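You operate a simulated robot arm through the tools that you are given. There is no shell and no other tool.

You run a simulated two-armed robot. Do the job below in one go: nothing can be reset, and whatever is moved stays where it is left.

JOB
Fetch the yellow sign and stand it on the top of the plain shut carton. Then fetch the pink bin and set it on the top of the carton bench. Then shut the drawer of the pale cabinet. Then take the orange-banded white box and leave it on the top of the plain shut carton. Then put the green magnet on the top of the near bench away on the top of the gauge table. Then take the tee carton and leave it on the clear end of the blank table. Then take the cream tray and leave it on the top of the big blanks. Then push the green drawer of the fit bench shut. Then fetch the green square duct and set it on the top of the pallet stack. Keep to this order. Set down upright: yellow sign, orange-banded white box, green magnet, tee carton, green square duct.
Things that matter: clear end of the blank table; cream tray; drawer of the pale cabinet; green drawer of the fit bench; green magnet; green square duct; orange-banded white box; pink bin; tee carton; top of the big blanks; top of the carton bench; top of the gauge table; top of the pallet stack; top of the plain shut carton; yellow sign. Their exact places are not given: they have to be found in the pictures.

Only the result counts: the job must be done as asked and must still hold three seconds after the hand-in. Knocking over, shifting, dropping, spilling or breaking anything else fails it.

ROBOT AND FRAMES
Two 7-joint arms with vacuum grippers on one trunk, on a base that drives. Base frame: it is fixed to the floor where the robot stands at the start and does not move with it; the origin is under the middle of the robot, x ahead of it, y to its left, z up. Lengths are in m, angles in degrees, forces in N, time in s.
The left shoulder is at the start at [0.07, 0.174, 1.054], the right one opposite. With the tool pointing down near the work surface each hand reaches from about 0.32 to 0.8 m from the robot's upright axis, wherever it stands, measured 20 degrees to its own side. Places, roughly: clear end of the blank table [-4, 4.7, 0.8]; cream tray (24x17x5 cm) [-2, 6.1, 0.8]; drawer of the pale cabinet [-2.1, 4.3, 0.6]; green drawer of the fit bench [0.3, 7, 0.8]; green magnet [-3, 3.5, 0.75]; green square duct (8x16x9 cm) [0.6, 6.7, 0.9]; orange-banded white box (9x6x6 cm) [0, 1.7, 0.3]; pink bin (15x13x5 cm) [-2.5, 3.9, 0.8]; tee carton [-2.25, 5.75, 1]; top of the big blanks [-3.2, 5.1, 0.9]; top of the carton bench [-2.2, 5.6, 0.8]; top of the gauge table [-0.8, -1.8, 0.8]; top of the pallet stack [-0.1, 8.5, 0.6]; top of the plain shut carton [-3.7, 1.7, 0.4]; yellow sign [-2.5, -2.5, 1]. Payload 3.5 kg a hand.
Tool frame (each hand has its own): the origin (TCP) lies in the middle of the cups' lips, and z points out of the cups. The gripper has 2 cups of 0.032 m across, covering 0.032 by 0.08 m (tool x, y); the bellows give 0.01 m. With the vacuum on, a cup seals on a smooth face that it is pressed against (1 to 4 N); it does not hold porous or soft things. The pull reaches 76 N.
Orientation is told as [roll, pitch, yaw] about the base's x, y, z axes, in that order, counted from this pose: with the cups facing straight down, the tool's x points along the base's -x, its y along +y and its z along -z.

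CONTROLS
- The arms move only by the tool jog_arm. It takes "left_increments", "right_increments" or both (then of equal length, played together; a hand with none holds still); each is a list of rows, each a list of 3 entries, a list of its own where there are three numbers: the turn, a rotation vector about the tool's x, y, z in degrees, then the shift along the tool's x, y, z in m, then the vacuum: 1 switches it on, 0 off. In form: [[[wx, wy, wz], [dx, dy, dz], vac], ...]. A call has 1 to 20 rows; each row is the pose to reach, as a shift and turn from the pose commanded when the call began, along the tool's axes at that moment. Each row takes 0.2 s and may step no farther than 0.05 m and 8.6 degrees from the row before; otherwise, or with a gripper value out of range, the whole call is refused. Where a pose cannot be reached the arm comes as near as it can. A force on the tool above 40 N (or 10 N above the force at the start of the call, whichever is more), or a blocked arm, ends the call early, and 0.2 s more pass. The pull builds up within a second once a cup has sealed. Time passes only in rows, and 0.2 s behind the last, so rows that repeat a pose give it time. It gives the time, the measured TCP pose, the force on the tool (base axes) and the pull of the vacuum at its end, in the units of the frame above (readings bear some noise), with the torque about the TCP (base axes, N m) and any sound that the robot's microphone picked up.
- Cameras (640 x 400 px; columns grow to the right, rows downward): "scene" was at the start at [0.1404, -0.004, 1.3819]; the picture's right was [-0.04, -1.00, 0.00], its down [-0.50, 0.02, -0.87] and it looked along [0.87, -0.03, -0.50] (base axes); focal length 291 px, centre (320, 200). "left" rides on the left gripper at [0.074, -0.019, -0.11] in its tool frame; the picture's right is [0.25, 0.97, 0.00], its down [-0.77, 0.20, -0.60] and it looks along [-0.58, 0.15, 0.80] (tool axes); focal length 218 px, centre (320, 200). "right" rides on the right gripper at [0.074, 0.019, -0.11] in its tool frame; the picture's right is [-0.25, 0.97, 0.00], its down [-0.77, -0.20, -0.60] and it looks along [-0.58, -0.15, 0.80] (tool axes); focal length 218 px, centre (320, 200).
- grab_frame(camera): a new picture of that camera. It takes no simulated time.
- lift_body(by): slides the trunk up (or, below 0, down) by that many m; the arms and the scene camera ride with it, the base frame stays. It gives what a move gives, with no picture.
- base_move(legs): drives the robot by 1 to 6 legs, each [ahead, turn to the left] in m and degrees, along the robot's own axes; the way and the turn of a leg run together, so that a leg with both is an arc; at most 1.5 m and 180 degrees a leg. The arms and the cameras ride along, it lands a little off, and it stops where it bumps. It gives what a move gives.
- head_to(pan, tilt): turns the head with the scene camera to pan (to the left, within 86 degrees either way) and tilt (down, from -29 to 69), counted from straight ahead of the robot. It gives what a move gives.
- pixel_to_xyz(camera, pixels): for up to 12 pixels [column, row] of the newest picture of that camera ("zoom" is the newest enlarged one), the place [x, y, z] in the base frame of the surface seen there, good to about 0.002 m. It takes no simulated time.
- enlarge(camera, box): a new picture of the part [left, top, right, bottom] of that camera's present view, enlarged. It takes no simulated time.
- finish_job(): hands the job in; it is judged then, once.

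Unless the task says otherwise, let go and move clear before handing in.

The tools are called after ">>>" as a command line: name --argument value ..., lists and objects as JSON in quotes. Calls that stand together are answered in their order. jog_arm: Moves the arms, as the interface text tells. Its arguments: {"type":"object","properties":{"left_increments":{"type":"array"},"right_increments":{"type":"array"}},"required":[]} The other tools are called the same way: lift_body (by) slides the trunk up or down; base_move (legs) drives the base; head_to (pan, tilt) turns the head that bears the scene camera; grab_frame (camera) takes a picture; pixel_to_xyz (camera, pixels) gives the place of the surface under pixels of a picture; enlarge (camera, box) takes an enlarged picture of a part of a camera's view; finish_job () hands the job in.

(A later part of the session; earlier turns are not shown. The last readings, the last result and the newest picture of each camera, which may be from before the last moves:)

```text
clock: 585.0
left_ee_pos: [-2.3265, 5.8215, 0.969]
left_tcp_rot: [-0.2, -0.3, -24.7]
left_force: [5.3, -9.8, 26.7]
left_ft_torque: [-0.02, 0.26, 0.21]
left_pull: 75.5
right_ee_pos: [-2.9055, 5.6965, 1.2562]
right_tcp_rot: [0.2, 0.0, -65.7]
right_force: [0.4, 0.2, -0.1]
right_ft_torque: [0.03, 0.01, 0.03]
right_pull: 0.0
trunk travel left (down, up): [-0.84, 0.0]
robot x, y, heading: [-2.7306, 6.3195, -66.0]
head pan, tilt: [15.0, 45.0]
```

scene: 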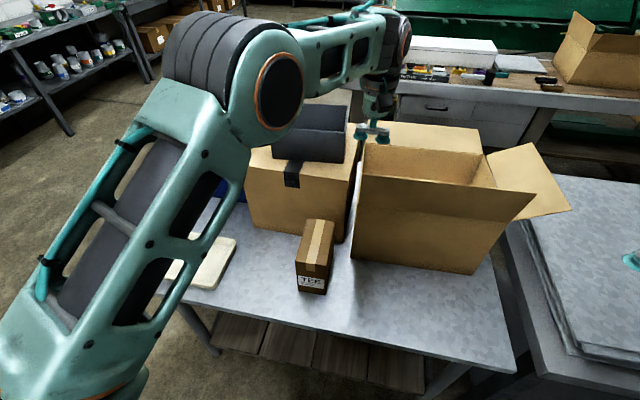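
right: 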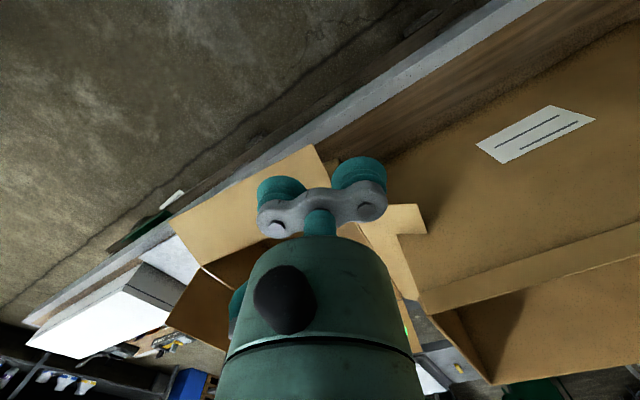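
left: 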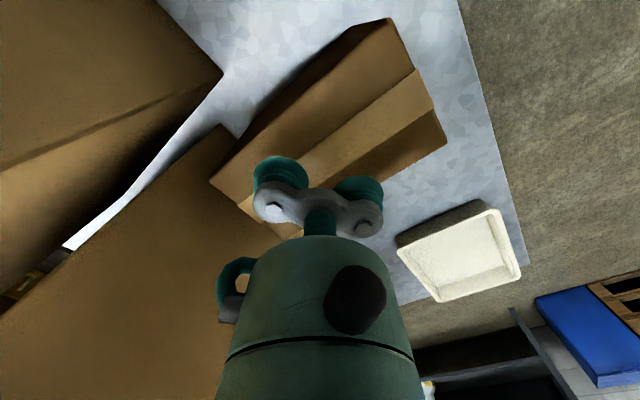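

Both cups sealed (75.5 N). I lift it up.

>>> jog_arm --left_increments '[[[0, 0, 0], [0, 0, -0.005], 1], [[0, 0, 0], [0, 0, -0.02], 1], [[0, 0, 0], [0, 0, -0.05], 1], [[0, 0, 0], [0, 0, -0.09], 1], [[0, 0, 0], [0, 0, -0.13], 1], [[0, 0, 0], [0, 0, -0.17], 1], [[0, 0, 0], [0, 0, -0.21], 1], [[0, 0, 0], [0, 0, -0.25], 1], [[0, 0, 0], [0, 0, -0.29], 1], [[0, 0, 0], [0, 0, -0.33], 1], [[0, 0, 0], [0, 0, -0.36], 1], [[0, 0, 0], [0, 0, -0.36], 1]]'

>>> head_to --pan -60 --tilt 35

>>> grab_frame --camera "scene"

```text
clock: 587.6
left_ee_pos: [-2.3224, 5.822, 1.3295]
left_tcp_rot: [0.0, -0.1, -24.8]
left_force: [-0.8, -0.4, -3.8]
left_ft_torque: [-0.02, 0.0, 0.02]
left_pull: 75.4
right_ee_pos: [-2.9028, 5.6947, 1.2569]
right_tcp_rot: [0.1, 0.1, -65.8]
right_force: [-0.2, 0.0, -0.2]
right_ft_torque: [0.01, 0.0, 0.0]
right_pull: 0.0
trunk travel left (down, up): [-0.84, 0.0]
robot x, y, heading: [-2.7271, 6.3189, -66.1]
head pan, tilt: [15.0, 45.0]
```

```text
clock: 589.1
left_ee_pos: [-2.3233, 5.8231, 1.328]
left_tcp_rot: [0.0, -0.1, -24.7]
left_force: [0.1, 0.0, -4.0]
left_ft_torque: [0.0, 0.03, 0.02]
left_pull: 75.4
right_ee_pos: [-2.9027, 5.6953, 1.2557]
right_tcp_rot: [0.1, 0.1, -65.8]
right_force: [0.1, 0.6, 1.0]
right_ft_torque: [-0.02, -0.05, 0.01]
right_pull: 0.0
trunk travel left (down, up): [-0.84, 0.0]
robot x, y, heading: [-2.7309, 6.32, -65.9]
head pan, tilt: [-60.0, 35.0]
```

```text
taken
```

scene: 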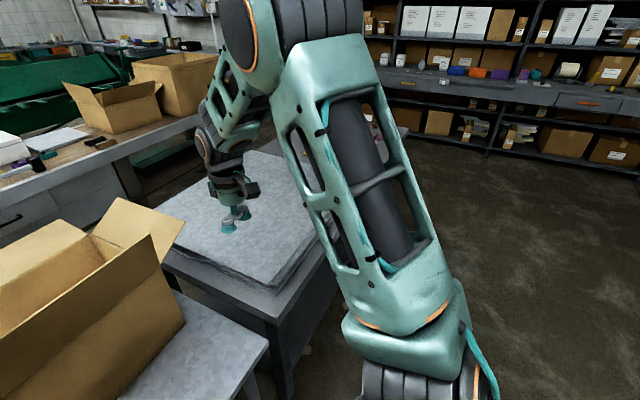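

Held well (≈4 N weight). I back off 0.4 m before turning so the carton clears the open carton's flaps, then turn west.

>>> base_move --legs '[[-0.4, 0], [0, -85]]'

>>> head_to --pan 0 --tilt 30

>>> grab_frame --camera "scene"

>>> head_to --pan 40 --tilt 35

>>> grab_frame --camera "scene"

```text
clock: 595.1
left_ee_pos: [-3.3367, 6.2215, 1.3282]
left_tcp_rot: [0.0, -0.1, -108.0]
left_force: [-0.4, 0.3, -4.1]
left_ft_torque: [0.02, -0.02, 0.0]
left_pull: 75.8
right_ee_pos: [-3.5316, 6.785, 1.2568]
right_tcp_rot: [0.0, 0.2, -149.1]
right_force: [0.0, -0.1, 1.1]
right_ft_torque: [0.06, 0.02, 0.02]
right_pull: 0.1
trunk travel left (down, up): [-0.84, 0.0]
robot x, y, heading: [-2.8898, 6.6838, -149.4]
head pan, tilt: [-60.0, 35.0]
```

```text
clock: 596.5
left_ee_pos: [-3.3381, 6.2224, 1.328]
left_tcp_rot: [0.0, -0.1, -107.9]
left_force: [-0.3, 0.6, -4.1]
left_ft_torque: [0.0, 0.01, 0.02]
left_pull: 75.2
right_ee_pos: [-3.5316, 6.7862, 1.2561]
right_tcp_rot: [0.1, 0.1, -149.0]
right_force: [0.1, 0.2, 0.1]
right_ft_torque: [-0.01, 0.04, -0.01]
right_pull: 0.0
trunk travel left (down, up): [-0.84, 0.0]
robot x, y, heading: [-2.8898, 6.6841, -149.2]
head pan, tilt: [0.0, 30.0]
```

```text
taken
```

scene: 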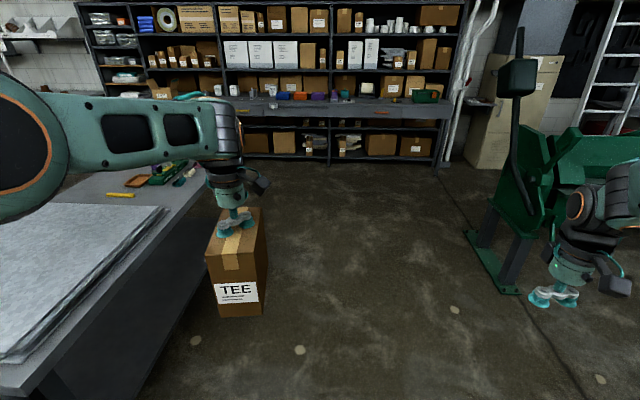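

```text
clock: 597.5
left_ee_pos: [-3.3372, 6.2211, 1.3286]
left_tcp_rot: [0.1, -0.1, -108.1]
left_force: [-1.4, -0.5, -3.4]
left_ft_torque: [0.02, -0.02, 0.02]
left_pull: 75.3
right_ee_pos: [-3.5319, 6.7847, 1.2562]
right_tcp_rot: [0.1, 0.1, -149.1]
right_force: [0.6, -0.5, 0.4]
right_ft_torque: [-0.03, 0.02, 0.01]
right_pull: 0.1
trunk travel left (down, up): [-0.84, 0.0]
robot x, y, heading: [-2.89, 6.6868, -149.4]
head pan, tilt: [40.0, 35.0]
```

```text
taken
```

scene: 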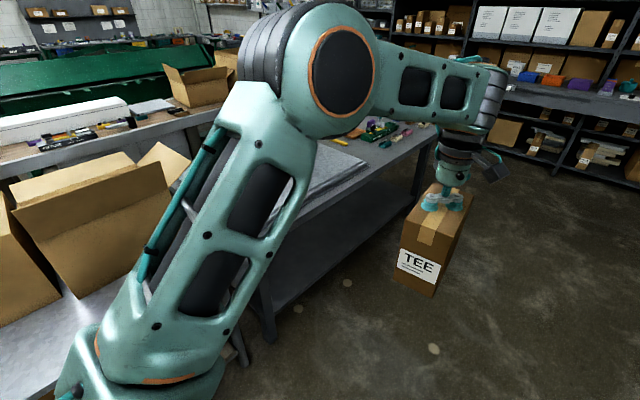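

I measure the table's north edge, its small things, and the green machine on the right.

>>> head_to --pan 15 --tilt 30

>>> grab_frame --camera "scene"

>>> enlarge --camera "scene" --box '[180, 120, 360, 240]'

```text
clock: 598.4
left_ee_pos: [-3.3381, 6.2229, 1.3295]
left_tcp_rot: [0.0, -0.1, -108.0]
left_force: [-1.1, -0.2, -2.7]
left_ft_torque: [0.01, -0.01, 0.0]
left_pull: 75.1
right_ee_pos: [-3.5314, 6.7838, 1.2565]
right_tcp_rot: [0.1, 0.1, -149.1]
right_force: [0.1, -0.2, -0.3]
right_ft_torque: [0.02, -0.02, -0.01]
right_pull: 0.0
trunk travel left (down, up): [-0.84, 0.0]
robot x, y, heading: [-2.8881, 6.6848, -149.3]
head pan, tilt: [15.0, 30.0]
```

```text
taken
```

scene: 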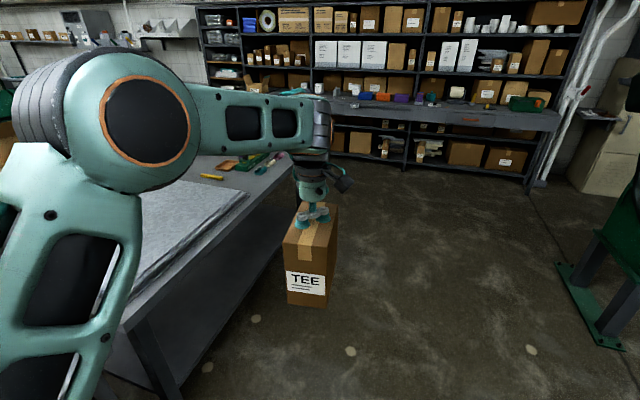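

```text
3.33 times, centred on (270, 180) of scene
```

zoom: 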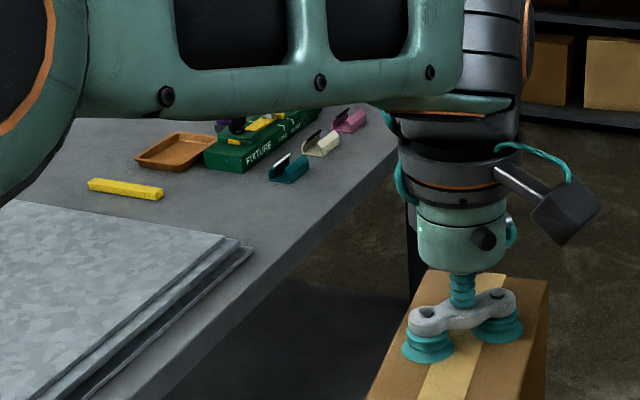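

>>> pixel_to_xyz --camera "scene" --pixels '[[280, 180], [240, 225], [130, 325], [212, 178], [228, 165], [262, 160], [570, 265], [610, 345], [545, 180], [240, 185], [295, 160], [520, 125]]'

```text
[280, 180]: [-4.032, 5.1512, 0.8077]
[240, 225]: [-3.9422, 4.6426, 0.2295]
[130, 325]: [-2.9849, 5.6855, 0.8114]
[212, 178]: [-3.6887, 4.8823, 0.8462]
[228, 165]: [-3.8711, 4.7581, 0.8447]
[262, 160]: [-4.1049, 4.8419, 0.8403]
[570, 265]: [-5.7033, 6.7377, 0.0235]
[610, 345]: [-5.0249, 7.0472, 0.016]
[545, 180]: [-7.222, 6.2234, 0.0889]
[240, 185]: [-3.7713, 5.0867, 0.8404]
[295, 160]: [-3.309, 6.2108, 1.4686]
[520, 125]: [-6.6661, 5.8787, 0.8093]
```

The small things occupy the table's north-west part; its south-west part is clear. I go round to the table's west end to see it.

>>> base_move --legs '[[0, 2], [1.4, 0], [1.35, 0], [0, 84], [0.9, 0], [0, 70]]'

>>> head_to --pan 20 --tilt 35

>>> grab_frame --camera "scene"

```text
clock: 623.5
left_ee_pos: [-4.3338, 4.5795, 1.3298]
left_tcp_rot: [0.0, -0.2, 42.8]
left_force: [0.0, 1.6, -3.6]
left_ft_torque: [0.04, 0.02, 0.02]
left_pull: 75.5
right_ee_pos: [-4.4395, 3.9936, 1.2563]
right_tcp_rot: [0.2, 0.1, 1.9]
right_force: [0.0, -0.4, -0.1]
right_ft_torque: [0.01, -0.02, 0.02]
right_pull: 0.1
trunk travel left (down, up): [-0.84, 0.0]
robot x, y, heading: [-4.9533, 4.3985, 1.7]
head pan, tilt: [15.0, 30.0]
```

```text
clock: 624.1
left_ee_pos: [-4.3353, 4.582, 1.329]
left_tcp_rot: [0.0, -0.1, 42.9]
left_force: [-0.7, 0.1, -3.4]
left_ft_torque: [-0.01, 0.0, 0.0]
left_pull: 75.7
right_ee_pos: [-4.4375, 3.9951, 1.2563]
right_tcp_rot: [0.1, 0.0, 1.8]
right_force: [0.1, 0.1, -0.5]
right_ft_torque: [-0.01, -0.02, 0.01]
right_pull: 0.1
trunk travel left (down, up): [-0.84, 0.0]
robot x, y, heading: [-4.9519, 4.3967, 1.6]
head pan, tilt: [20.0, 35.0]
```

```text
taken
```

scene: 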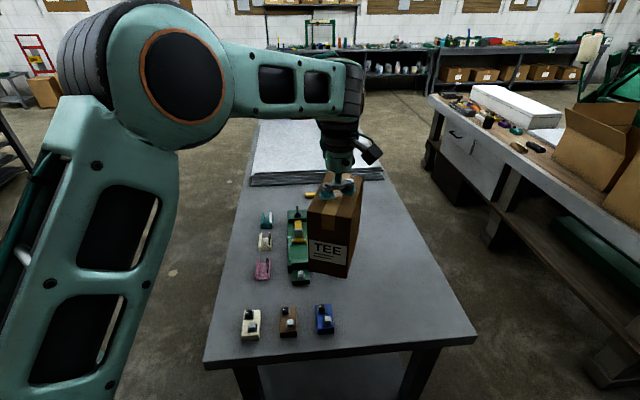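

The table's clear end is the right (south) half here, around (400,290). I measure the free area.

>>> pixel_to_xyz --camera "scene" --pixels '[[400, 300], [420, 330], [390, 230], [325, 320], [475, 340], [208, 360], [375, 190], [360, 270], [300, 275], [330, 340], [300, 190]]'

>>> enlarge --camera "scene" --box '[200, 150, 480, 370]'

```text
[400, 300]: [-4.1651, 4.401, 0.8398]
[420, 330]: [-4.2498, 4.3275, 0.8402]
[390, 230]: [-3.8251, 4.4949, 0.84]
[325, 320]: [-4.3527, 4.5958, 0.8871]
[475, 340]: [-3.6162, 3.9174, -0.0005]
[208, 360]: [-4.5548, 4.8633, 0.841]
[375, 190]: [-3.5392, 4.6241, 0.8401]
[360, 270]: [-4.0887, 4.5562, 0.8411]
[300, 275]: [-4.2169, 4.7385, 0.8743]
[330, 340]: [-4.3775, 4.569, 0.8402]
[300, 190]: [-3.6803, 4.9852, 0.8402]
```

```text
1.82 times, centred on (340, 260) of scene
```

zoom: 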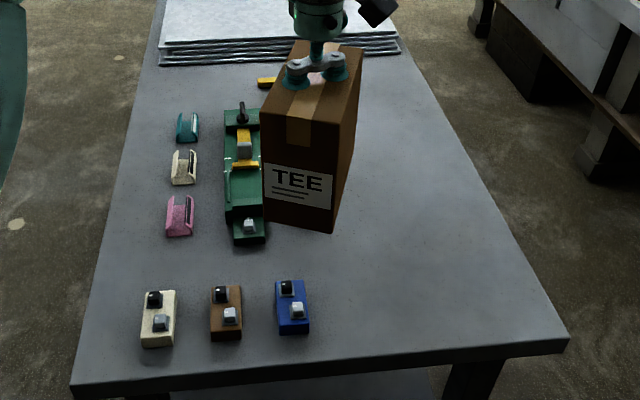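

I look with the hand camera to see what lies behind the held carton.

>>> grab_frame --camera "left"

>>> grab_frame --camera "right"

```text
taken
```

left: 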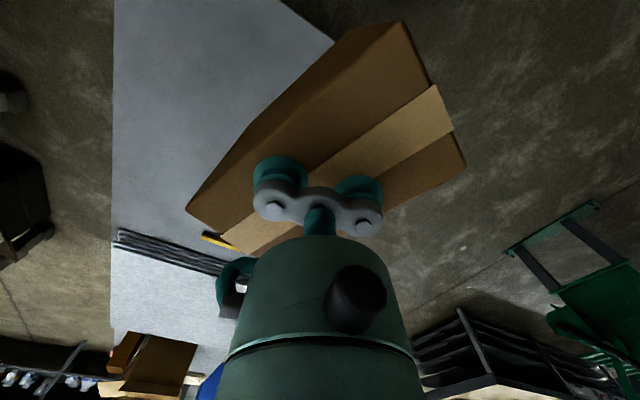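

```text
taken
```

right: 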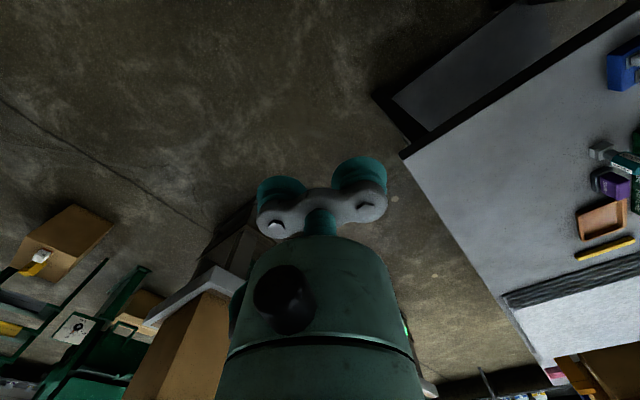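

The right camera shows the driver (605,150), seamer (610,185) and tray (600,220). I measure them.

>>> pixel_to_xyz --camera "right" --pixels '[[598, 150], [600, 185], [595, 193], [585, 230], [600, 215], [580, 255], [615, 85], [520, 160], [505, 290], [408, 155]]'

```text
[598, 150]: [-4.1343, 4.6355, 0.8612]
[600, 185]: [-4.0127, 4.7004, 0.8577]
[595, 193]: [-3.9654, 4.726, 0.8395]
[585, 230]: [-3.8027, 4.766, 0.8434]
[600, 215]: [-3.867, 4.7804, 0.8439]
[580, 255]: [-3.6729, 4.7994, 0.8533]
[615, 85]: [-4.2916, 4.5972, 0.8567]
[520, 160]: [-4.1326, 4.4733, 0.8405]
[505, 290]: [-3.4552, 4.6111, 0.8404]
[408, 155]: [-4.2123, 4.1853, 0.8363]
```

The area south of d'≈5.95 is free. I move to stand at the table's south-west corner, (−4.55, 4.11), heading 22°.

>>> base_move --legs '[[0, -37.3], [0.5, 0], [0, 58]]'

>>> head_to --pan 10 --tilt 50

>>> grab_frame --camera "scene"

```text
clock: 631.3
left_ee_pos: [-4.0479, 4.5166, 1.3287]
left_tcp_rot: [0.1, -0.1, 64.3]
left_force: [0.1, 0.5, -3.8]
left_ft_torque: [-0.03, 0.0, 0.01]
left_pull: 75.7
right_ee_pos: [-3.9334, 3.933, 1.2554]
right_tcp_rot: [0.2, 0.1, 23.0]
right_force: [0.1, -0.3, 0.6]
right_ft_torque: [-0.02, 0.0, 0.02]
right_pull: 0.1
trunk travel left (down, up): [-0.84, 0.0]
robot x, y, heading: [-4.5536, 4.1225, 23.0]
head pan, tilt: [20.0, 35.0]
```

```text
clock: 632.1
left_ee_pos: [-4.0484, 4.5174, 1.3284]
left_tcp_rot: [0.1, -0.2, 64.2]
left_force: [0.7, 0.4, -3.0]
left_ft_torque: [0.0, 0.0, 0.02]
left_pull: 75.1
right_ee_pos: [-3.9324, 3.9334, 1.2562]
right_tcp_rot: [0.1, 0.2, 23.1]
right_force: [0.6, 0.4, 0.7]
right_ft_torque: [0.02, -0.01, 0.03]
right_pull: 0.1
trunk travel left (down, up): [-0.84, 0.0]
robot x, y, heading: [-4.5558, 4.1205, 23.0]
head pan, tilt: [10.0, 50.0]
```

```text
taken
```

scene: 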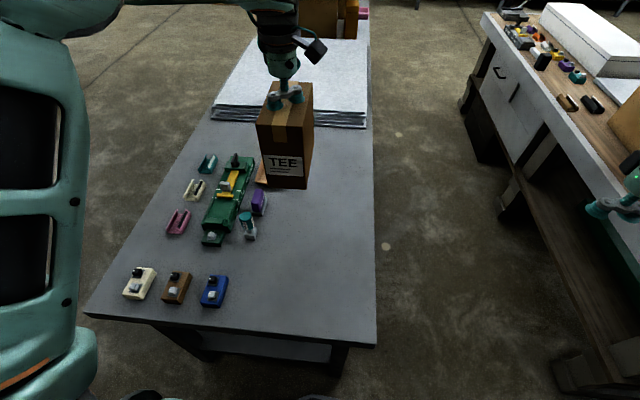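

The carton already hangs over a fitting spot, aligned with the table. I shift 5 cm and lower to 2 cm above the table.

>>> jog_arm --left_increments '[[[0, 0, 0], [-0.02, -0.015, 0.01], 1], [[0, 0, 0], [-0.04, -0.03, 0.03], 1], [[0, 0, 0], [-0.04, -0.03, 0.07], 1], [[0, 0, 0], [-0.04, -0.03, 0.11], 1], [[0, 0, 0], [-0.04, -0.03, 0.15], 1], [[0, 0, 0], [-0.04, -0.03, 0.19], 1], [[0, 0, 0], [-0.04, -0.03, 0.23], 1], [[0, 0, 0], [-0.04, -0.03, 0.27], 1], [[0, 0, 0], [-0.04, -0.03, 0.295], 1], [[0, 0, 0], [-0.04, -0.03, 0.295], 1]]'

>>> grab_frame --camera "scene"

>>> grab_frame --camera "left"

```text
clock: 634.3
left_ee_pos: [-4.0062, 4.5403, 1.033]
left_tcp_rot: [0.0, -0.1, 64.2]
left_force: [0.4, 0.2, -4.0]
left_ft_torque: [0.01, -0.01, 0.01]
left_pull: 75.3
right_ee_pos: [-3.9337, 3.9337, 1.2561]
right_tcp_rot: [0.0, 0.2, 23.1]
right_force: [0.0, -0.2, 0.1]
right_ft_torque: [0.01, -0.03, -0.01]
right_pull: 0.0
trunk travel left (down, up): [-0.84, 0.0]
robot x, y, heading: [-4.5541, 4.1238, 23.0]
head pan, tilt: [10.0, 50.0]
```

```text
taken
```

scene: 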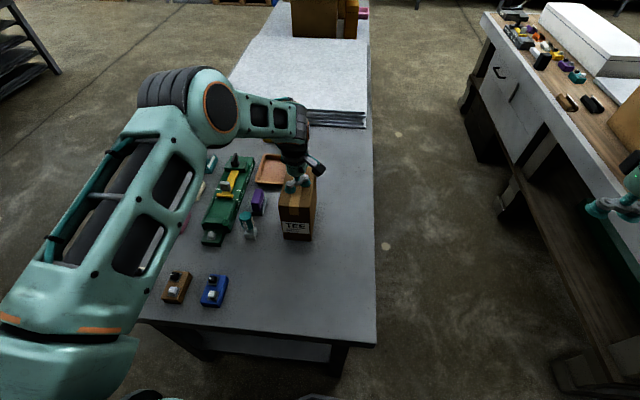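

```text
taken
```

left: 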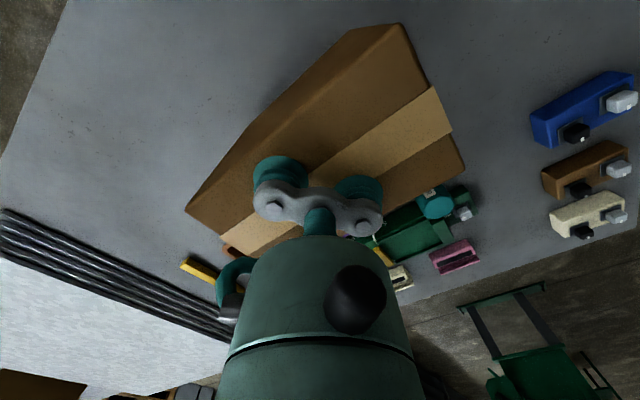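

Clearances look fine. I creep to contact.

>>> jog_arm --left_increments '[[[0, 0, 0], [0, 0, 0.01], 1], [[0, 0, 0], [0, 0, 0.017], 1], [[0, 0, 0], [0, 0, 0.021], 1], [[0, 0, 0], [0, 0, 0.024], 1], [[0, 0, 0], [0, 0, 0.026], 1], [[0, 0, 0], [0, 0, 0.026], 1]]'

```text
clock: 635.7
left_ee_pos: [-4.0057, 4.5413, 1.0097]
left_tcp_rot: [-0.1, -0.3, 64.2]
left_force: [1.9, 3.2, 12.8]
left_ft_torque: [0.06, 0.29, -0.03]
left_pull: 75.9
right_ee_pos: [-3.9339, 3.9323, 1.2577]
right_tcp_rot: [0.1, 0.0, 23.1]
right_force: [0.0, 0.8, 0.8]
right_ft_torque: [-0.01, -0.01, -0.02]
right_pull: 0.0
trunk travel left (down, up): [-0.84, 0.0]
robot x, y, heading: [-4.5551, 4.1196, 23.0]
head pan, tilt: [10.0, 50.0]
```

Contact. I release and rise.

>>> jog_arm --left_increments '[[[0, 0, 0], [0, 0, 0], 0], [[0, 0, 0], [0, 0, 0], 0], [[0, 0, 0], [0, 0, 0], 0], [[0, 0, 0], [0, 0, 0], 0], [[0, 0, 0], [0, 0, -0.006], 0], [[0, 0, 0], [0, 0, -0.02], 0], [[0, 0, 0], [0, 0, -0.05], 0], [[0, 0, 0], [0, 0, -0.09], 0], [[0, 0, 0], [0, 0, -0.13], 0], [[0, 0, 0], [0, 0, -0.17], 0], [[0, 0, 0], [0, 0, -0.21], 0], [[0, 0, 0], [0, 0, -0.25], 0], [[0, 0, 0], [0, 0, -0.29], 0], [[0, 0, 0], [0, 0, -0.3], 0]]'

>>> grab_frame --camera "scene"

```text
clock: 638.7
left_ee_pos: [-4.0043, 4.5426, 1.3047]
left_tcp_rot: [0.0, -0.2, 64.2]
left_force: [0.6, -0.1, -0.4]
left_ft_torque: [-0.04, 0.0, 0.04]
left_pull: 0.1
right_ee_pos: [-3.9333, 3.934, 1.2558]
right_tcp_rot: [0.1, 0.1, 23.1]
right_force: [0.2, 0.0, 0.0]
right_ft_torque: [-0.01, -0.05, 0.0]
right_pull: 0.0
trunk travel left (down, up): [-0.84, 0.0]
robot x, y, heading: [-4.5544, 4.1177, 23.1]
head pan, tilt: [10.0, 50.0]
```

```text
taken
```

scene: 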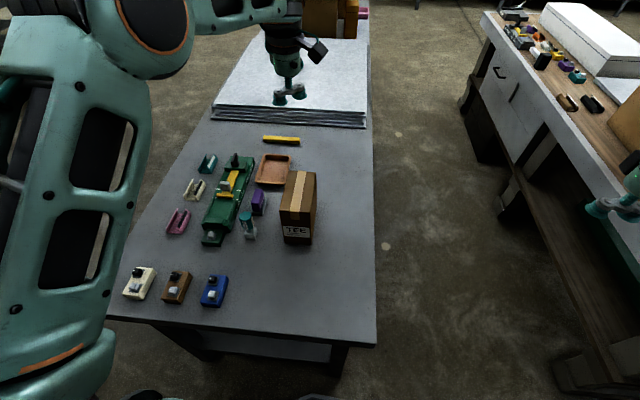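

The tee carton stands on the clear end. Next the cream tray: I square the left hand and go round by the north side.

>>> jog_arm --left_increments '[[[0, 0, 8], [0, 0, 0], 0], [[0, 0, 16], [0, 0, 0], 0], [[0, 0, 24], [0, 0, 0], 0], [[0, 0, 32], [0, 0, 0], 0], [[0, 0, 41], [0, 0, 0], 0], [[0, 0, 41], [0, 0, 0], 0]]'

>>> base_move --legs '[[0, 104.6], [1.18, 0], [0, -100], [1.4, 0], [1.3, 0]]'

>>> head_to --pan -45 --tilt 40

>>> grab_frame --camera "scene"

```text
refused: row 5 steps farther than a row can; nothing moved
```

```text
clock: 666.1
left_ee_pos: [-2.3779, 6.8537, 1.3042]
left_tcp_rot: [0.0, -0.1, 70.3]
left_force: [0.2, 0.0, -0.4]
left_ft_torque: [0.0, 0.02, 0.01]
left_pull: 0.0
right_ee_pos: [-2.2426, 6.255, 1.2582]
right_tcp_rot: [0.1, 0.0, 29.4]
right_force: [-0.2, 1.1, 0.3]
right_ft_torque: [-0.01, -0.01, -0.01]
right_pull: 0.0
trunk travel left (down, up): [-0.84, 0.0]
robot x, y, heading: [-2.881, 6.375, 29.0]
head pan, tilt: [10.0, 50.0]
```

```text
clock: 667.4
left_ee_pos: [-2.3781, 6.8537, 1.3052]
left_tcp_rot: [0.0, -0.1, 70.4]
left_force: [-0.7, -1.0, -0.3]
left_ft_torque: [0.03, 0.02, -0.01]
left_pull: 0.0
right_ee_pos: [-2.2428, 6.2563, 1.256]
right_tcp_rot: [0.0, 0.0, 29.4]
right_force: [0.8, 0.8, -0.7]
right_ft_torque: [0.01, -0.02, 0.02]
right_pull: 0.0
trunk travel left (down, up): [-0.84, 0.0]
robot x, y, heading: [-2.878, 6.3731, 29.0]
head pan, tilt: [-45.0, 40.0]
```

```text
taken
```

scene: 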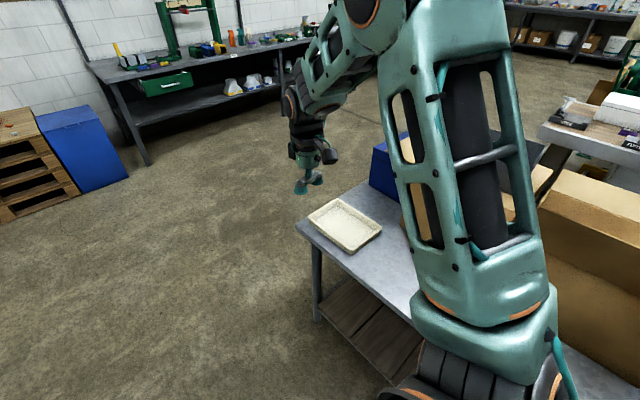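

The cream tray is at (345,225) near the bench's north-east end. I measure it.

>>> enlarge --camera "scene" --box '[290, 180, 400, 270]'

>>> pixel_to_xyz --camera "scene" --pixels '[[308, 216], [338, 199], [381, 230], [348, 253], [344, 226], [325, 215], [360, 235], [298, 222], [415, 318], [372, 195], [395, 190]]'

```text
4.44 times, centred on (345, 225) of scene
```

zoom: 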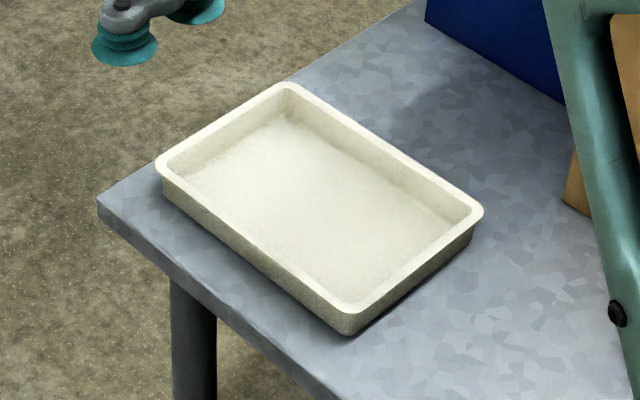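

```text
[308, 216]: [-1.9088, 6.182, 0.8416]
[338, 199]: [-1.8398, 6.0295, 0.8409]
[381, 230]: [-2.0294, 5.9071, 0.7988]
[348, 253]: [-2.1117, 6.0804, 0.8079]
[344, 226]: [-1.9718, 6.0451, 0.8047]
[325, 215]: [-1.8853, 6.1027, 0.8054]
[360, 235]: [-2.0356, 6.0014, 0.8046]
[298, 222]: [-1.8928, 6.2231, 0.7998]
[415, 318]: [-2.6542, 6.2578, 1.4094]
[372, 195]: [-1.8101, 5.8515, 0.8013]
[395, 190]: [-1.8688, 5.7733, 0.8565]
```

Tray centre (−1.979, 6.055), floor z 0.805, long side along the bench. I square the hand, step closer and face the bench.

>>> jog_arm --left_increments '[[[0, 0, 8], [0, 0, 0], 0], [[0, 0, 16], [0, 0, 0], 0], [[0, 0, 24], [0, 0, 0], 0], [[0, 0, 32], [0, 0, 0], 0], [[0, 0, 40], [0, 0, 0], 0], [[0, 0, 41.4], [0, 0, 0], 0]]'

>>> base_move --legs '[[0, -19], [0.45, 0], [0, -72]]'

>>> head_to --pan 15 --tilt 50

>>> grab_frame --camera "scene"

>>> grab_frame --camera "left"

```text
clock: 668.8
left_ee_pos: [-2.3792, 6.854, 1.3033]
left_tcp_rot: [0.0, -0.2, 28.9]
left_force: [0.7, 0.2, 0.3]
left_ft_torque: [-0.02, -0.03, -0.01]
left_pull: 0.0
right_ee_pos: [-2.2426, 6.2566, 1.2557]
right_tcp_rot: [0.0, 0.1, 29.3]
right_force: [-1.0, 0.2, -0.3]
right_ft_torque: [-0.01, -0.02, -0.03]
right_pull: 0.0
trunk travel left (down, up): [-0.84, 0.0]
robot x, y, heading: [-2.8787, 6.376, 29.3]
head pan, tilt: [-45.0, 40.0]
```

```text
clock: 675.7
left_ee_pos: [-1.9753, 5.9413, 1.3043]
left_tcp_rot: [0.1, -0.1, -62.9]
left_force: [-0.3, -0.7, -0.2]
left_ft_torque: [0.01, -0.04, 0.04]
left_pull: 0.1
right_ee_pos: [-2.5778, 5.8249, 1.2569]
right_tcp_rot: [0.0, 0.1, -62.5]
right_force: [1.1, -0.5, -0.7]
right_ft_torque: [0.01, -0.02, 0.0]
right_pull: 0.1
trunk travel left (down, up): [-0.84, 0.0]
robot x, y, heading: [-2.4397, 6.4604, -62.8]
head pan, tilt: [-45.0, 40.0]
```

```text
clock: 677.0
left_ee_pos: [-1.9754, 5.94, 1.3043]
left_tcp_rot: [0.1, -0.2, -62.8]
left_force: [-0.2, -0.5, 0.0]
left_ft_torque: [0.0, -0.02, 0.0]
left_pull: 0.0
right_ee_pos: [-2.5777, 5.8238, 1.2567]
right_tcp_rot: [0.2, 0.1, -62.5]
right_force: [0.0, 0.3, 0.4]
right_ft_torque: [0.02, 0.02, 0.0]
right_pull: 0.1
trunk travel left (down, up): [-0.84, 0.0]
robot x, y, heading: [-2.437, 6.4605, -63.0]
head pan, tilt: [15.0, 50.0]
```

```text
taken
```

scene: 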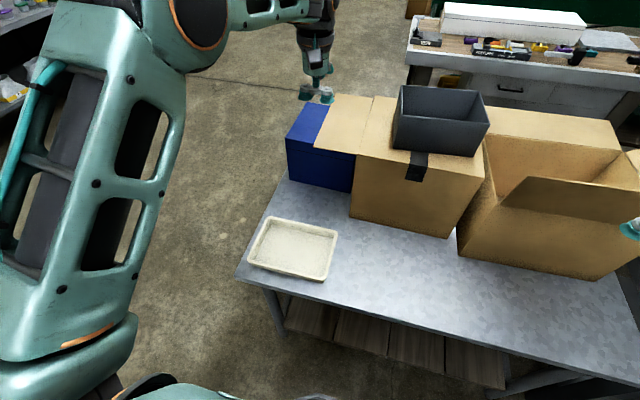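

```text
taken
```

left: 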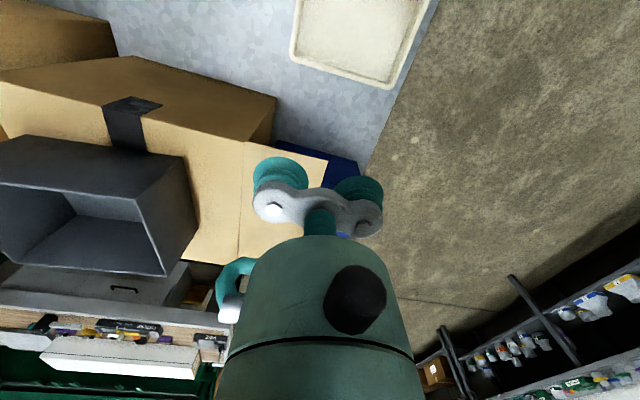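

I measure the tray's corners from here.

>>> pixel_to_xyz --camera "scene" --pixels '[[247, 263], [272, 218], [337, 232], [322, 280], [292, 248], [270, 255], [315, 245]]'

```text
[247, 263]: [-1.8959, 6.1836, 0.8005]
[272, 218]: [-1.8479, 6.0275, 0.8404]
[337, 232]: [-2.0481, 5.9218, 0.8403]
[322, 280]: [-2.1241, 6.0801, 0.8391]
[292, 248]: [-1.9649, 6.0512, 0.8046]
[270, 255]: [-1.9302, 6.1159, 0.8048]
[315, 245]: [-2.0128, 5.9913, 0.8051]
```

Tray centre (−1.982, 6.053). I move the left hand over it and down to 2.5 cm above its floor.

>>> jog_arm --left_increments '[[[0, 0, 0], [0.035, 0.015, 0.02], 0], [[0, 0, 0], [0.07, 0.03, 0.04], 0], [[0, 0, 0], [0.1035, 0.0458, 0.06], 0], [[0, 0, 0], [0.1035, 0.0458, 0.1], 0], [[0, 0, 0], [0.1035, 0.0458, 0.14], 0], [[0, 0, 0], [0.1035, 0.0458, 0.18], 0], [[0, 0, 0], [0.1035, 0.0458, 0.22], 0], [[0, 0, 0], [0.1035, 0.0458, 0.26], 0], [[0, 0, 0], [0.1035, 0.0458, 0.3], 0], [[0, 0, 0], [0.1035, 0.0458, 0.34], 0], [[0, 0, 0], [0.1035, 0.0458, 0.38], 0], [[0, 0, 0], [0.1035, 0.0458, 0.42], 0], [[0, 0, 0], [0.1035, 0.0458, 0.45], 0], [[0, 0, 0], [0.1035, 0.0458, 0.47], 0], [[0, 0, 0], [0.1035, 0.0458, 0.47], 0]]'

>>> grab_frame --camera "scene"

>>> grab_frame --camera "left"

```text
clock: 680.2
left_ee_pos: [-1.9806, 6.0532, 0.8332]
left_tcp_rot: [0.0, -0.2, -62.9]
left_force: [0.0, -0.8, -0.2]
left_ft_torque: [-0.02, 0.01, 0.01]
left_pull: 0.1
right_ee_pos: [-2.5781, 5.8232, 1.2573]
right_tcp_rot: [0.2, 0.1, -62.5]
right_force: [-0.7, -0.2, -0.4]
right_ft_torque: [-0.02, -0.02, -0.01]
right_pull: 0.0
trunk travel left (down, up): [-0.84, 0.0]
robot x, y, heading: [-2.4391, 6.4547, -62.6]
head pan, tilt: [15.0, 50.0]
```

```text
taken
```

scene: 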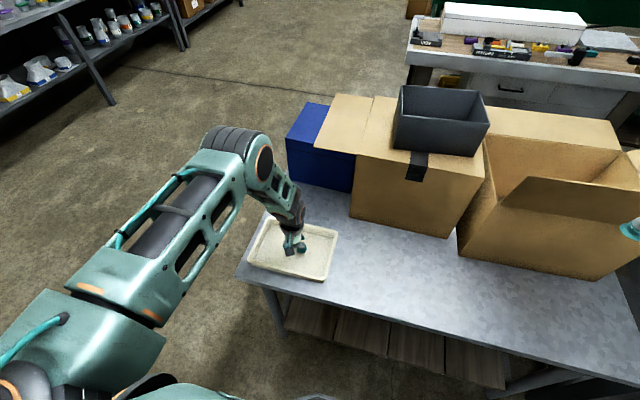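

```text
taken
```

left: 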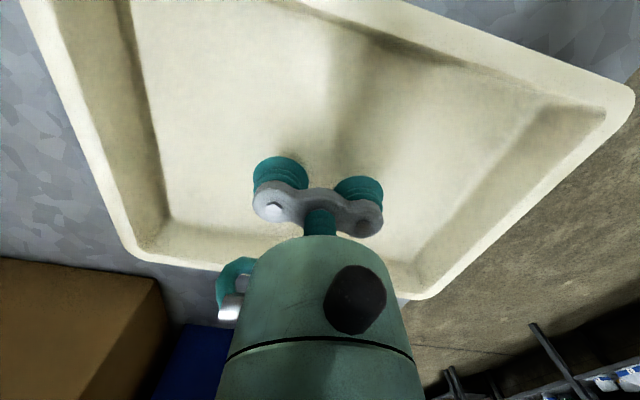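

Centred. I press on with the vacuum.

>>> jog_arm --left_increments '[[[0, 0, 0], [0, 0, 0.012], 1], [[0, 0, 0], [0, 0, 0.021], 1], [[0, 0, 0], [0, 0, 0.026], 1], [[0, 0, 0], [0, 0, 0.029], 1], [[0, 0, 0], [0, 0, 0.031], 1], [[0, 0, 0], [0, 0, 0.031], 1], [[0, 0, 0], [0, 0, 0.031], 1], [[0, 0, 0], [0, 0, 0.031], 1]]'

```text
clock: 682.0
left_ee_pos: [-1.9804, 6.0538, 0.8044]
left_tcp_rot: [0.2, -0.3, -62.8]
left_force: [2.7, 3.6, 9.6]
left_ft_torque: [0.01, 0.14, -0.23]
left_pull: 75.7
right_ee_pos: [-2.578, 5.8239, 1.2571]
right_tcp_rot: [0.1, 0.0, -62.5]
right_force: [-0.9, -0.1, 0.1]
right_ft_torque: [-0.03, -0.02, -0.02]
right_pull: 0.0
trunk travel left (down, up): [-0.84, 0.0]
robot x, y, heading: [-2.4418, 6.46, -62.9]
head pan, tilt: [15.0, 50.0]
```

Sealed (75.7 N). I lift the tray.

>>> jog_arm --left_increments '[[[0, 0, 0], [0, 0, -0.005], 1], [[0, 0, 0], [0, 0, -0.02], 1], [[0, 0, 0], [0, 0, -0.05], 1], [[0, 0, 0], [0, 0, -0.09], 1], [[0, 0, 0], [0, 0, -0.13], 1], [[0, 0, 0], [0, 0, -0.17], 1], [[0, 0, 0], [0, 0, -0.21], 1], [[0, 0, 0], [0, 0, -0.25], 1], [[0, 0, 0], [0, 0, -0.29], 1], [[0, 0, 0], [0, 0, -0.33], 1], [[0, 0, 0], [0, 0, -0.37], 1], [[0, 0, 0], [0, 0, -0.41], 1], [[0, 0, 0], [0, 0, -0.45], 1], [[0, 0, 0], [0, 0, -0.48], 1], [[0, 0, 0], [0, 0, -0.48], 1]]'

>>> base_move --legs '[[-0.35, 0], [0, -88]]'

>>> head_to --pan 30 --tilt 35

>>> grab_frame --camera "scene"

```text
clock: 685.2
left_ee_pos: [-1.985, 6.0503, 1.2848]
left_tcp_rot: [0.1, 0.1, -62.9]
left_force: [0.2, 0.3, -3.5]
left_ft_torque: [0.06, 0.01, -0.02]
left_pull: 75.8
right_ee_pos: [-2.5787, 5.8223, 1.2572]
right_tcp_rot: [0.1, 0.2, -62.7]
right_force: [-0.6, 0.1, -0.6]
right_ft_torque: [0.01, 0.02, -0.03]
right_pull: 0.1
trunk travel left (down, up): [-0.84, 0.0]
robot x, y, heading: [-2.4378, 6.4544, -62.7]
head pan, tilt: [15.0, 50.0]
```

```text
clock: 691.2
left_ee_pos: [-2.9974, 6.3033, 1.2842]
left_tcp_rot: [0.1, -0.1, -151.8]
left_force: [-0.8, 0.5, -2.3]
left_ft_torque: [0.03, -0.01, -0.01]
left_pull: 75.5
right_ee_pos: [-3.2335, 6.892, 1.2583]
right_tcp_rot: [0.1, 0.2, -151.5]
right_force: [-0.5, 0.1, -0.3]
right_ft_torque: [-0.01, 0.0, -0.02]
right_pull: 0.1
trunk travel left (down, up): [-0.84, 0.0]
robot x, y, heading: [-2.5948, 6.7649, -151.6]
head pan, tilt: [15.0, 50.0]
```

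```text
clock: 692.0
left_ee_pos: [-2.9983, 6.3041, 1.2844]
left_tcp_rot: [0.0, -0.1, -151.9]
left_force: [0.5, 0.6, -2.4]
left_ft_torque: [-0.03, 0.03, -0.02]
left_pull: 75.5
right_ee_pos: [-3.2337, 6.8931, 1.2568]
right_tcp_rot: [0.1, 0.1, -151.5]
right_force: [-0.8, 0.6, -0.1]
right_ft_torque: [0.04, -0.02, 0.0]
right_pull: 0.0
trunk travel left (down, up): [-0.84, 0.0]
robot x, y, heading: [-2.5958, 6.7647, -152.0]
head pan, tilt: [30.0, 35.0]
```

```text
taken
```

scene: 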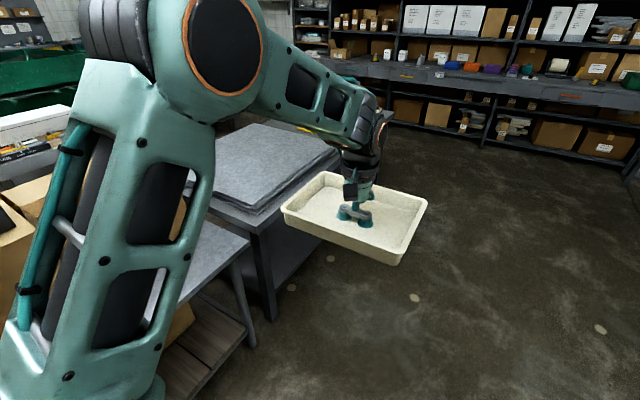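

I measure the stack of blanks, then drive to stand north of it.

>>> pixel_to_xyz --camera "scene" --pixels '[[240, 205], [280, 185], [330, 152], [250, 125], [200, 150], [230, 160]]'

>>> base_move --legs '[[0, 15.2], [1.49, 0], [0, 73]]'

>>> head_to --pan 15 --tilt 45

>>> grab_frame --camera "scene"

```text
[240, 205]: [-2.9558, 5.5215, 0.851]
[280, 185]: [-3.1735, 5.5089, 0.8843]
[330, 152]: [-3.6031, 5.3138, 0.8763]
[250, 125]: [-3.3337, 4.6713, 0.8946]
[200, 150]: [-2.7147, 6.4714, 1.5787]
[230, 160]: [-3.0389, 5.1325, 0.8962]
```

```text
clock: 703.5
left_ee_pos: [-3.2608, 5.3368, 1.2843]
left_tcp_rot: [0.1, -0.1, -64.1]
left_force: [0.3, 0.4, -1.6]
left_ft_torque: [0.0, -0.01, 0.01]
left_pull: 75.6
right_ee_pos: [-3.8601, 5.1235, 1.256]
right_tcp_rot: [0.2, 0.2, -63.7]
right_force: [-1.0, -0.6, 1.1]
right_ft_torque: [-0.01, -0.01, 0.0]
right_pull: 0.1
trunk travel left (down, up): [-0.84, 0.0]
robot x, y, heading: [-3.7058, 5.7581, -64.0]
head pan, tilt: [30.0, 35.0]
```

```text
clock: 704.3
left_ee_pos: [-3.2623, 5.3373, 1.2842]
left_tcp_rot: [0.1, -0.1, -64.0]
left_force: [-0.6, 0.0, -2.5]
left_ft_torque: [0.01, -0.01, 0.0]
left_pull: 75.8
right_ee_pos: [-3.8595, 5.1245, 1.2567]
right_tcp_rot: [0.2, 0.1, -63.7]
right_force: [0.5, -0.5, -0.5]
right_ft_torque: [-0.01, -0.03, 0.0]
right_pull: 0.0
trunk travel left (down, up): [-0.84, 0.0]
robot x, y, heading: [-3.7064, 5.7541, -64.2]
head pan, tilt: [15.0, 45.0]
```

```text
taken
```

scene: 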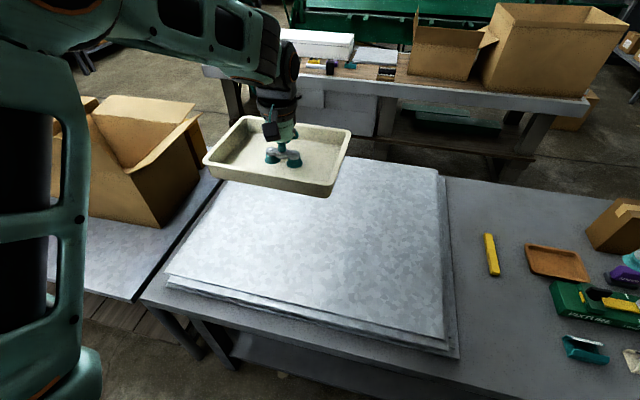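

I measure the blanks' top corners.

>>> pixel_to_xyz --camera "scene" --pixels '[[172, 275], [445, 345], [437, 172], [300, 250], [350, 200], [200, 230], [400, 165]]'

```text
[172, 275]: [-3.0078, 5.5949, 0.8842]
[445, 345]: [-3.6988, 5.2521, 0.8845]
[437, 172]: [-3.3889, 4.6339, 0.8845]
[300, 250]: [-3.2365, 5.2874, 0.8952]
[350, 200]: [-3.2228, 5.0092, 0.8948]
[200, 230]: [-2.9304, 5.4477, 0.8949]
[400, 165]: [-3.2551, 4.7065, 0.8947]
```

Blanks' top z 0.895. I carry the tray to its middle, (−3.22, 5.21), and lower to 2.5 cm above.

>>> jog_arm --left_increments '[[[0, 0, 0], [-0.045, -0.007, 0], 1], [[0, 0, 0], [-0.09, -0.014, 0], 1], [[0, 0, 0], [-0.1347, -0.0197, 0.01], 1], [[0, 0, 0], [-0.1347, -0.0197, 0.05], 1], [[0, 0, 0], [-0.1347, -0.0197, 0.09], 1], [[0, 0, 0], [-0.1347, -0.0197, 0.13], 1], [[0, 0, 0], [-0.1347, -0.0197, 0.17], 1], [[0, 0, 0], [-0.1347, -0.0197, 0.21], 1], [[0, 0, 0], [-0.1347, -0.0197, 0.25], 1], [[0, 0, 0], [-0.1347, -0.0197, 0.29], 1], [[0, 0, 0], [-0.1347, -0.0197, 0.33], 1], [[0, 0, 0], [-0.1347, -0.0197, 0.36], 1], [[0, 0, 0], [-0.1347, -0.0197, 0.36], 1]]'

>>> grab_frame --camera "scene"

```text
clock: 707.1
left_ee_pos: [-3.2203, 5.2077, 0.9261]
left_tcp_rot: [0.1, -0.1, -64.1]
left_force: [0.1, 0.1, -2.5]
left_ft_torque: [0.0, -0.01, 0.02]
left_pull: 75.3
right_ee_pos: [-3.8596, 5.1242, 1.257]
right_tcp_rot: [0.0, 0.1, -63.9]
right_force: [-0.8, -0.9, -0.4]
right_ft_torque: [0.01, 0.02, -0.02]
right_pull: 0.1
trunk travel left (down, up): [-0.84, 0.0]
robot x, y, heading: [-3.7053, 5.7543, -63.9]
head pan, tilt: [15.0, 45.0]
```

```text
taken
```

scene: 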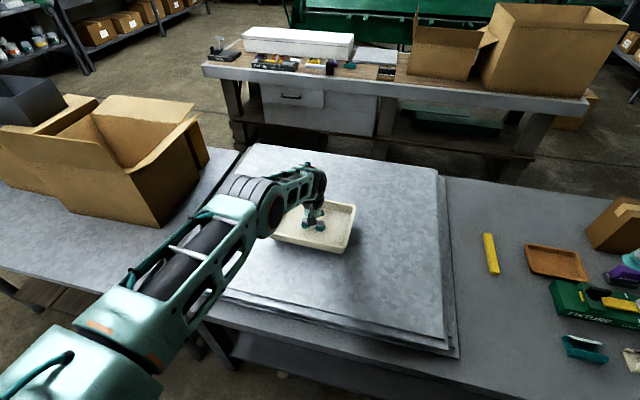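

The tray is well inside the stack. I creep to contact.

>>> jog_arm --left_increments '[[[0, 0, 0], [0, 0, 0.012], 1], [[0, 0, 0], [0, 0, 0.02], 1], [[0, 0, 0], [0, 0, 0.024], 1], [[0, 0, 0], [0, 0, 0.027], 1], [[0, 0, 0], [0, 0, 0.029], 1], [[0, 0, 0], [0, 0, 0.029], 1]]'

```text
clock: 708.5
left_ee_pos: [-3.2193, 5.2083, 0.8987]
left_tcp_rot: [0.1, -0.4, -64.0]
left_force: [9.0, -1.5, 19.0]
left_ft_torque: [0.2, 0.19, -0.77]
left_pull: 75.2
right_ee_pos: [-3.8604, 5.1264, 1.2578]
right_tcp_rot: [0.0, 0.0, -63.8]
right_force: [0.5, 0.1, 0.3]
right_ft_torque: [0.0, 0.0, -0.02]
right_pull: 0.0
trunk travel left (down, up): [-0.84, 0.0]
robot x, y, heading: [-3.7061, 5.7552, -63.9]
head pan, tilt: [15.0, 45.0]
```

Contact. I release and rise.

>>> jog_arm --left_increments '[[[0, 0, 0], [0, 0, 0], 0], [[0, 0, 0], [0, 0, 0], 0], [[0, 0, 0], [0, 0, 0], 0], [[0, 0, 0], [0, 0, 0], 0], [[0, 0, 0], [0, 0, -0.006], 0], [[0, 0, 0], [0, 0, -0.02], 0], [[0, 0, 0], [0, 0, -0.06], 0], [[0, 0, 0], [0, 0, -0.1], 0], [[0, 0, 0], [0, 0, -0.14], 0], [[0, 0, 0], [0, 0, -0.18], 0], [[0, 0, 0], [0, 0, -0.22], 0], [[0, 0, 0], [0, 0, -0.26], 0], [[0, 0, 0], [0, 0, -0.3], 0], [[0, 0, 0], [0, 0, -0.34], 0], [[0, 0, 0], [0, 0, -0.38], 0]]'

>>> grab_frame --camera "scene"

```text
clock: 711.7
left_ee_pos: [-3.2203, 5.2092, 1.2754]
left_tcp_rot: [0.1, 0.0, -64.1]
left_force: [-0.2, -0.6, 0.3]
left_ft_torque: [0.02, -0.02, -0.01]
left_pull: 0.0
right_ee_pos: [-3.8608, 5.1244, 1.2568]
right_tcp_rot: [0.2, 0.1, -63.8]
right_force: [0.5, 0.8, 0.3]
right_ft_torque: [0.01, 0.0, 0.02]
right_pull: 0.0
trunk travel left (down, up): [-0.84, 0.0]
robot x, y, heading: [-3.7041, 5.7552, -64.0]
head pan, tilt: [15.0, 45.0]
```

```text
taken
```

scene: 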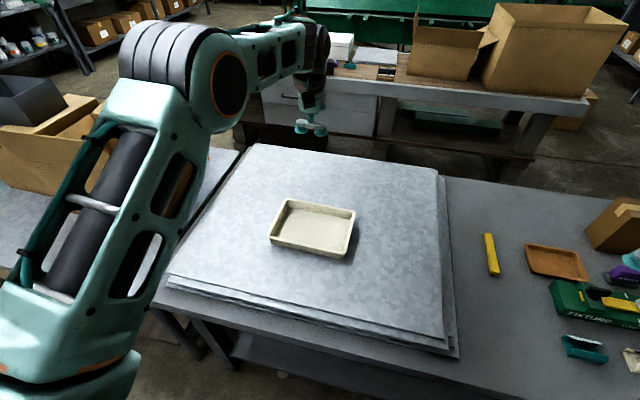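

The tray rests on the big blanks. Next the green drawer of the fit bench at (0.3, 7); I back off, turn east and drive.

>>> base_move --legs '[[-0.25, 0], [0, 91], [1.3, 0], [1.3, 0]]'

>>> head_to --pan -20 --tilt 25

>>> grab_frame --camera "scene"

>>> head_to --pan 20 --tilt 25

>>> grab_frame --camera "scene"

```text
clock: 729.8
left_ee_pos: [-0.8668, 7.575, 1.2751]
left_tcp_rot: [0.1, -0.1, 24.6]
left_force: [0.5, -0.2, 0.1]
left_ft_torque: [-0.02, 0.0, -0.02]
left_pull: 0.1
right_ee_pos: [-0.7976, 6.9314, 1.2561]
right_tcp_rot: [0.1, 0.0, 25.0]
right_force: [0.8, 0.8, -0.1]
right_ft_torque: [-0.04, -0.02, -0.01]
right_pull: 0.0
trunk travel left (down, up): [-0.84, 0.0]
robot x, y, heading: [-1.4252, 7.1, 24.7]
head pan, tilt: [15.0, 45.0]
```

```text
clock: 730.8
left_ee_pos: [-0.8655, 7.5745, 1.2742]
left_tcp_rot: [0.0, -0.1, 24.6]
left_force: [-0.1, 0.4, -0.5]
left_ft_torque: [-0.01, -0.03, -0.02]
left_pull: 0.1
right_ee_pos: [-0.7976, 6.9334, 1.2565]
right_tcp_rot: [0.0, 0.2, 25.0]
right_force: [0.2, 0.8, 0.3]
right_ft_torque: [0.01, 0.01, 0.02]
right_pull: 0.0
trunk travel left (down, up): [-0.84, 0.0]
robot x, y, heading: [-1.4255, 7.1019, 24.7]
head pan, tilt: [-20.0, 25.0]
```

```text
taken
```

scene: 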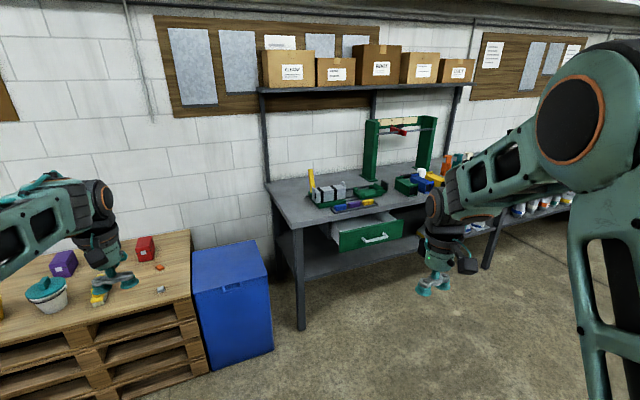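

```text
clock: 731.8
left_ee_pos: [-0.8648, 7.5748, 1.2752]
left_tcp_rot: [0.2, -0.1, 24.6]
left_force: [-1.0, -0.8, 0.1]
left_ft_torque: [-0.01, -0.01, 0.01]
left_pull: 0.0
right_ee_pos: [-0.7975, 6.9324, 1.2562]
right_tcp_rot: [0.1, 0.1, 25.1]
right_force: [-0.2, -0.8, 0.5]
right_ft_torque: [0.01, 0.01, 0.02]
right_pull: 0.1
trunk travel left (down, up): [-0.84, 0.0]
robot x, y, heading: [-1.4227, 7.0984, 24.9]
head pan, tilt: [20.0, 25.0]
```

```text
taken
```

scene: 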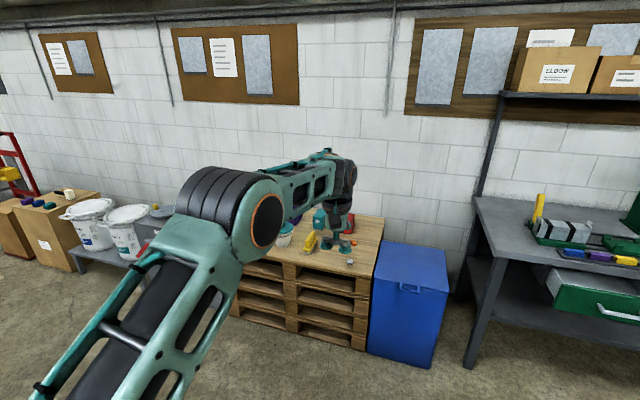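

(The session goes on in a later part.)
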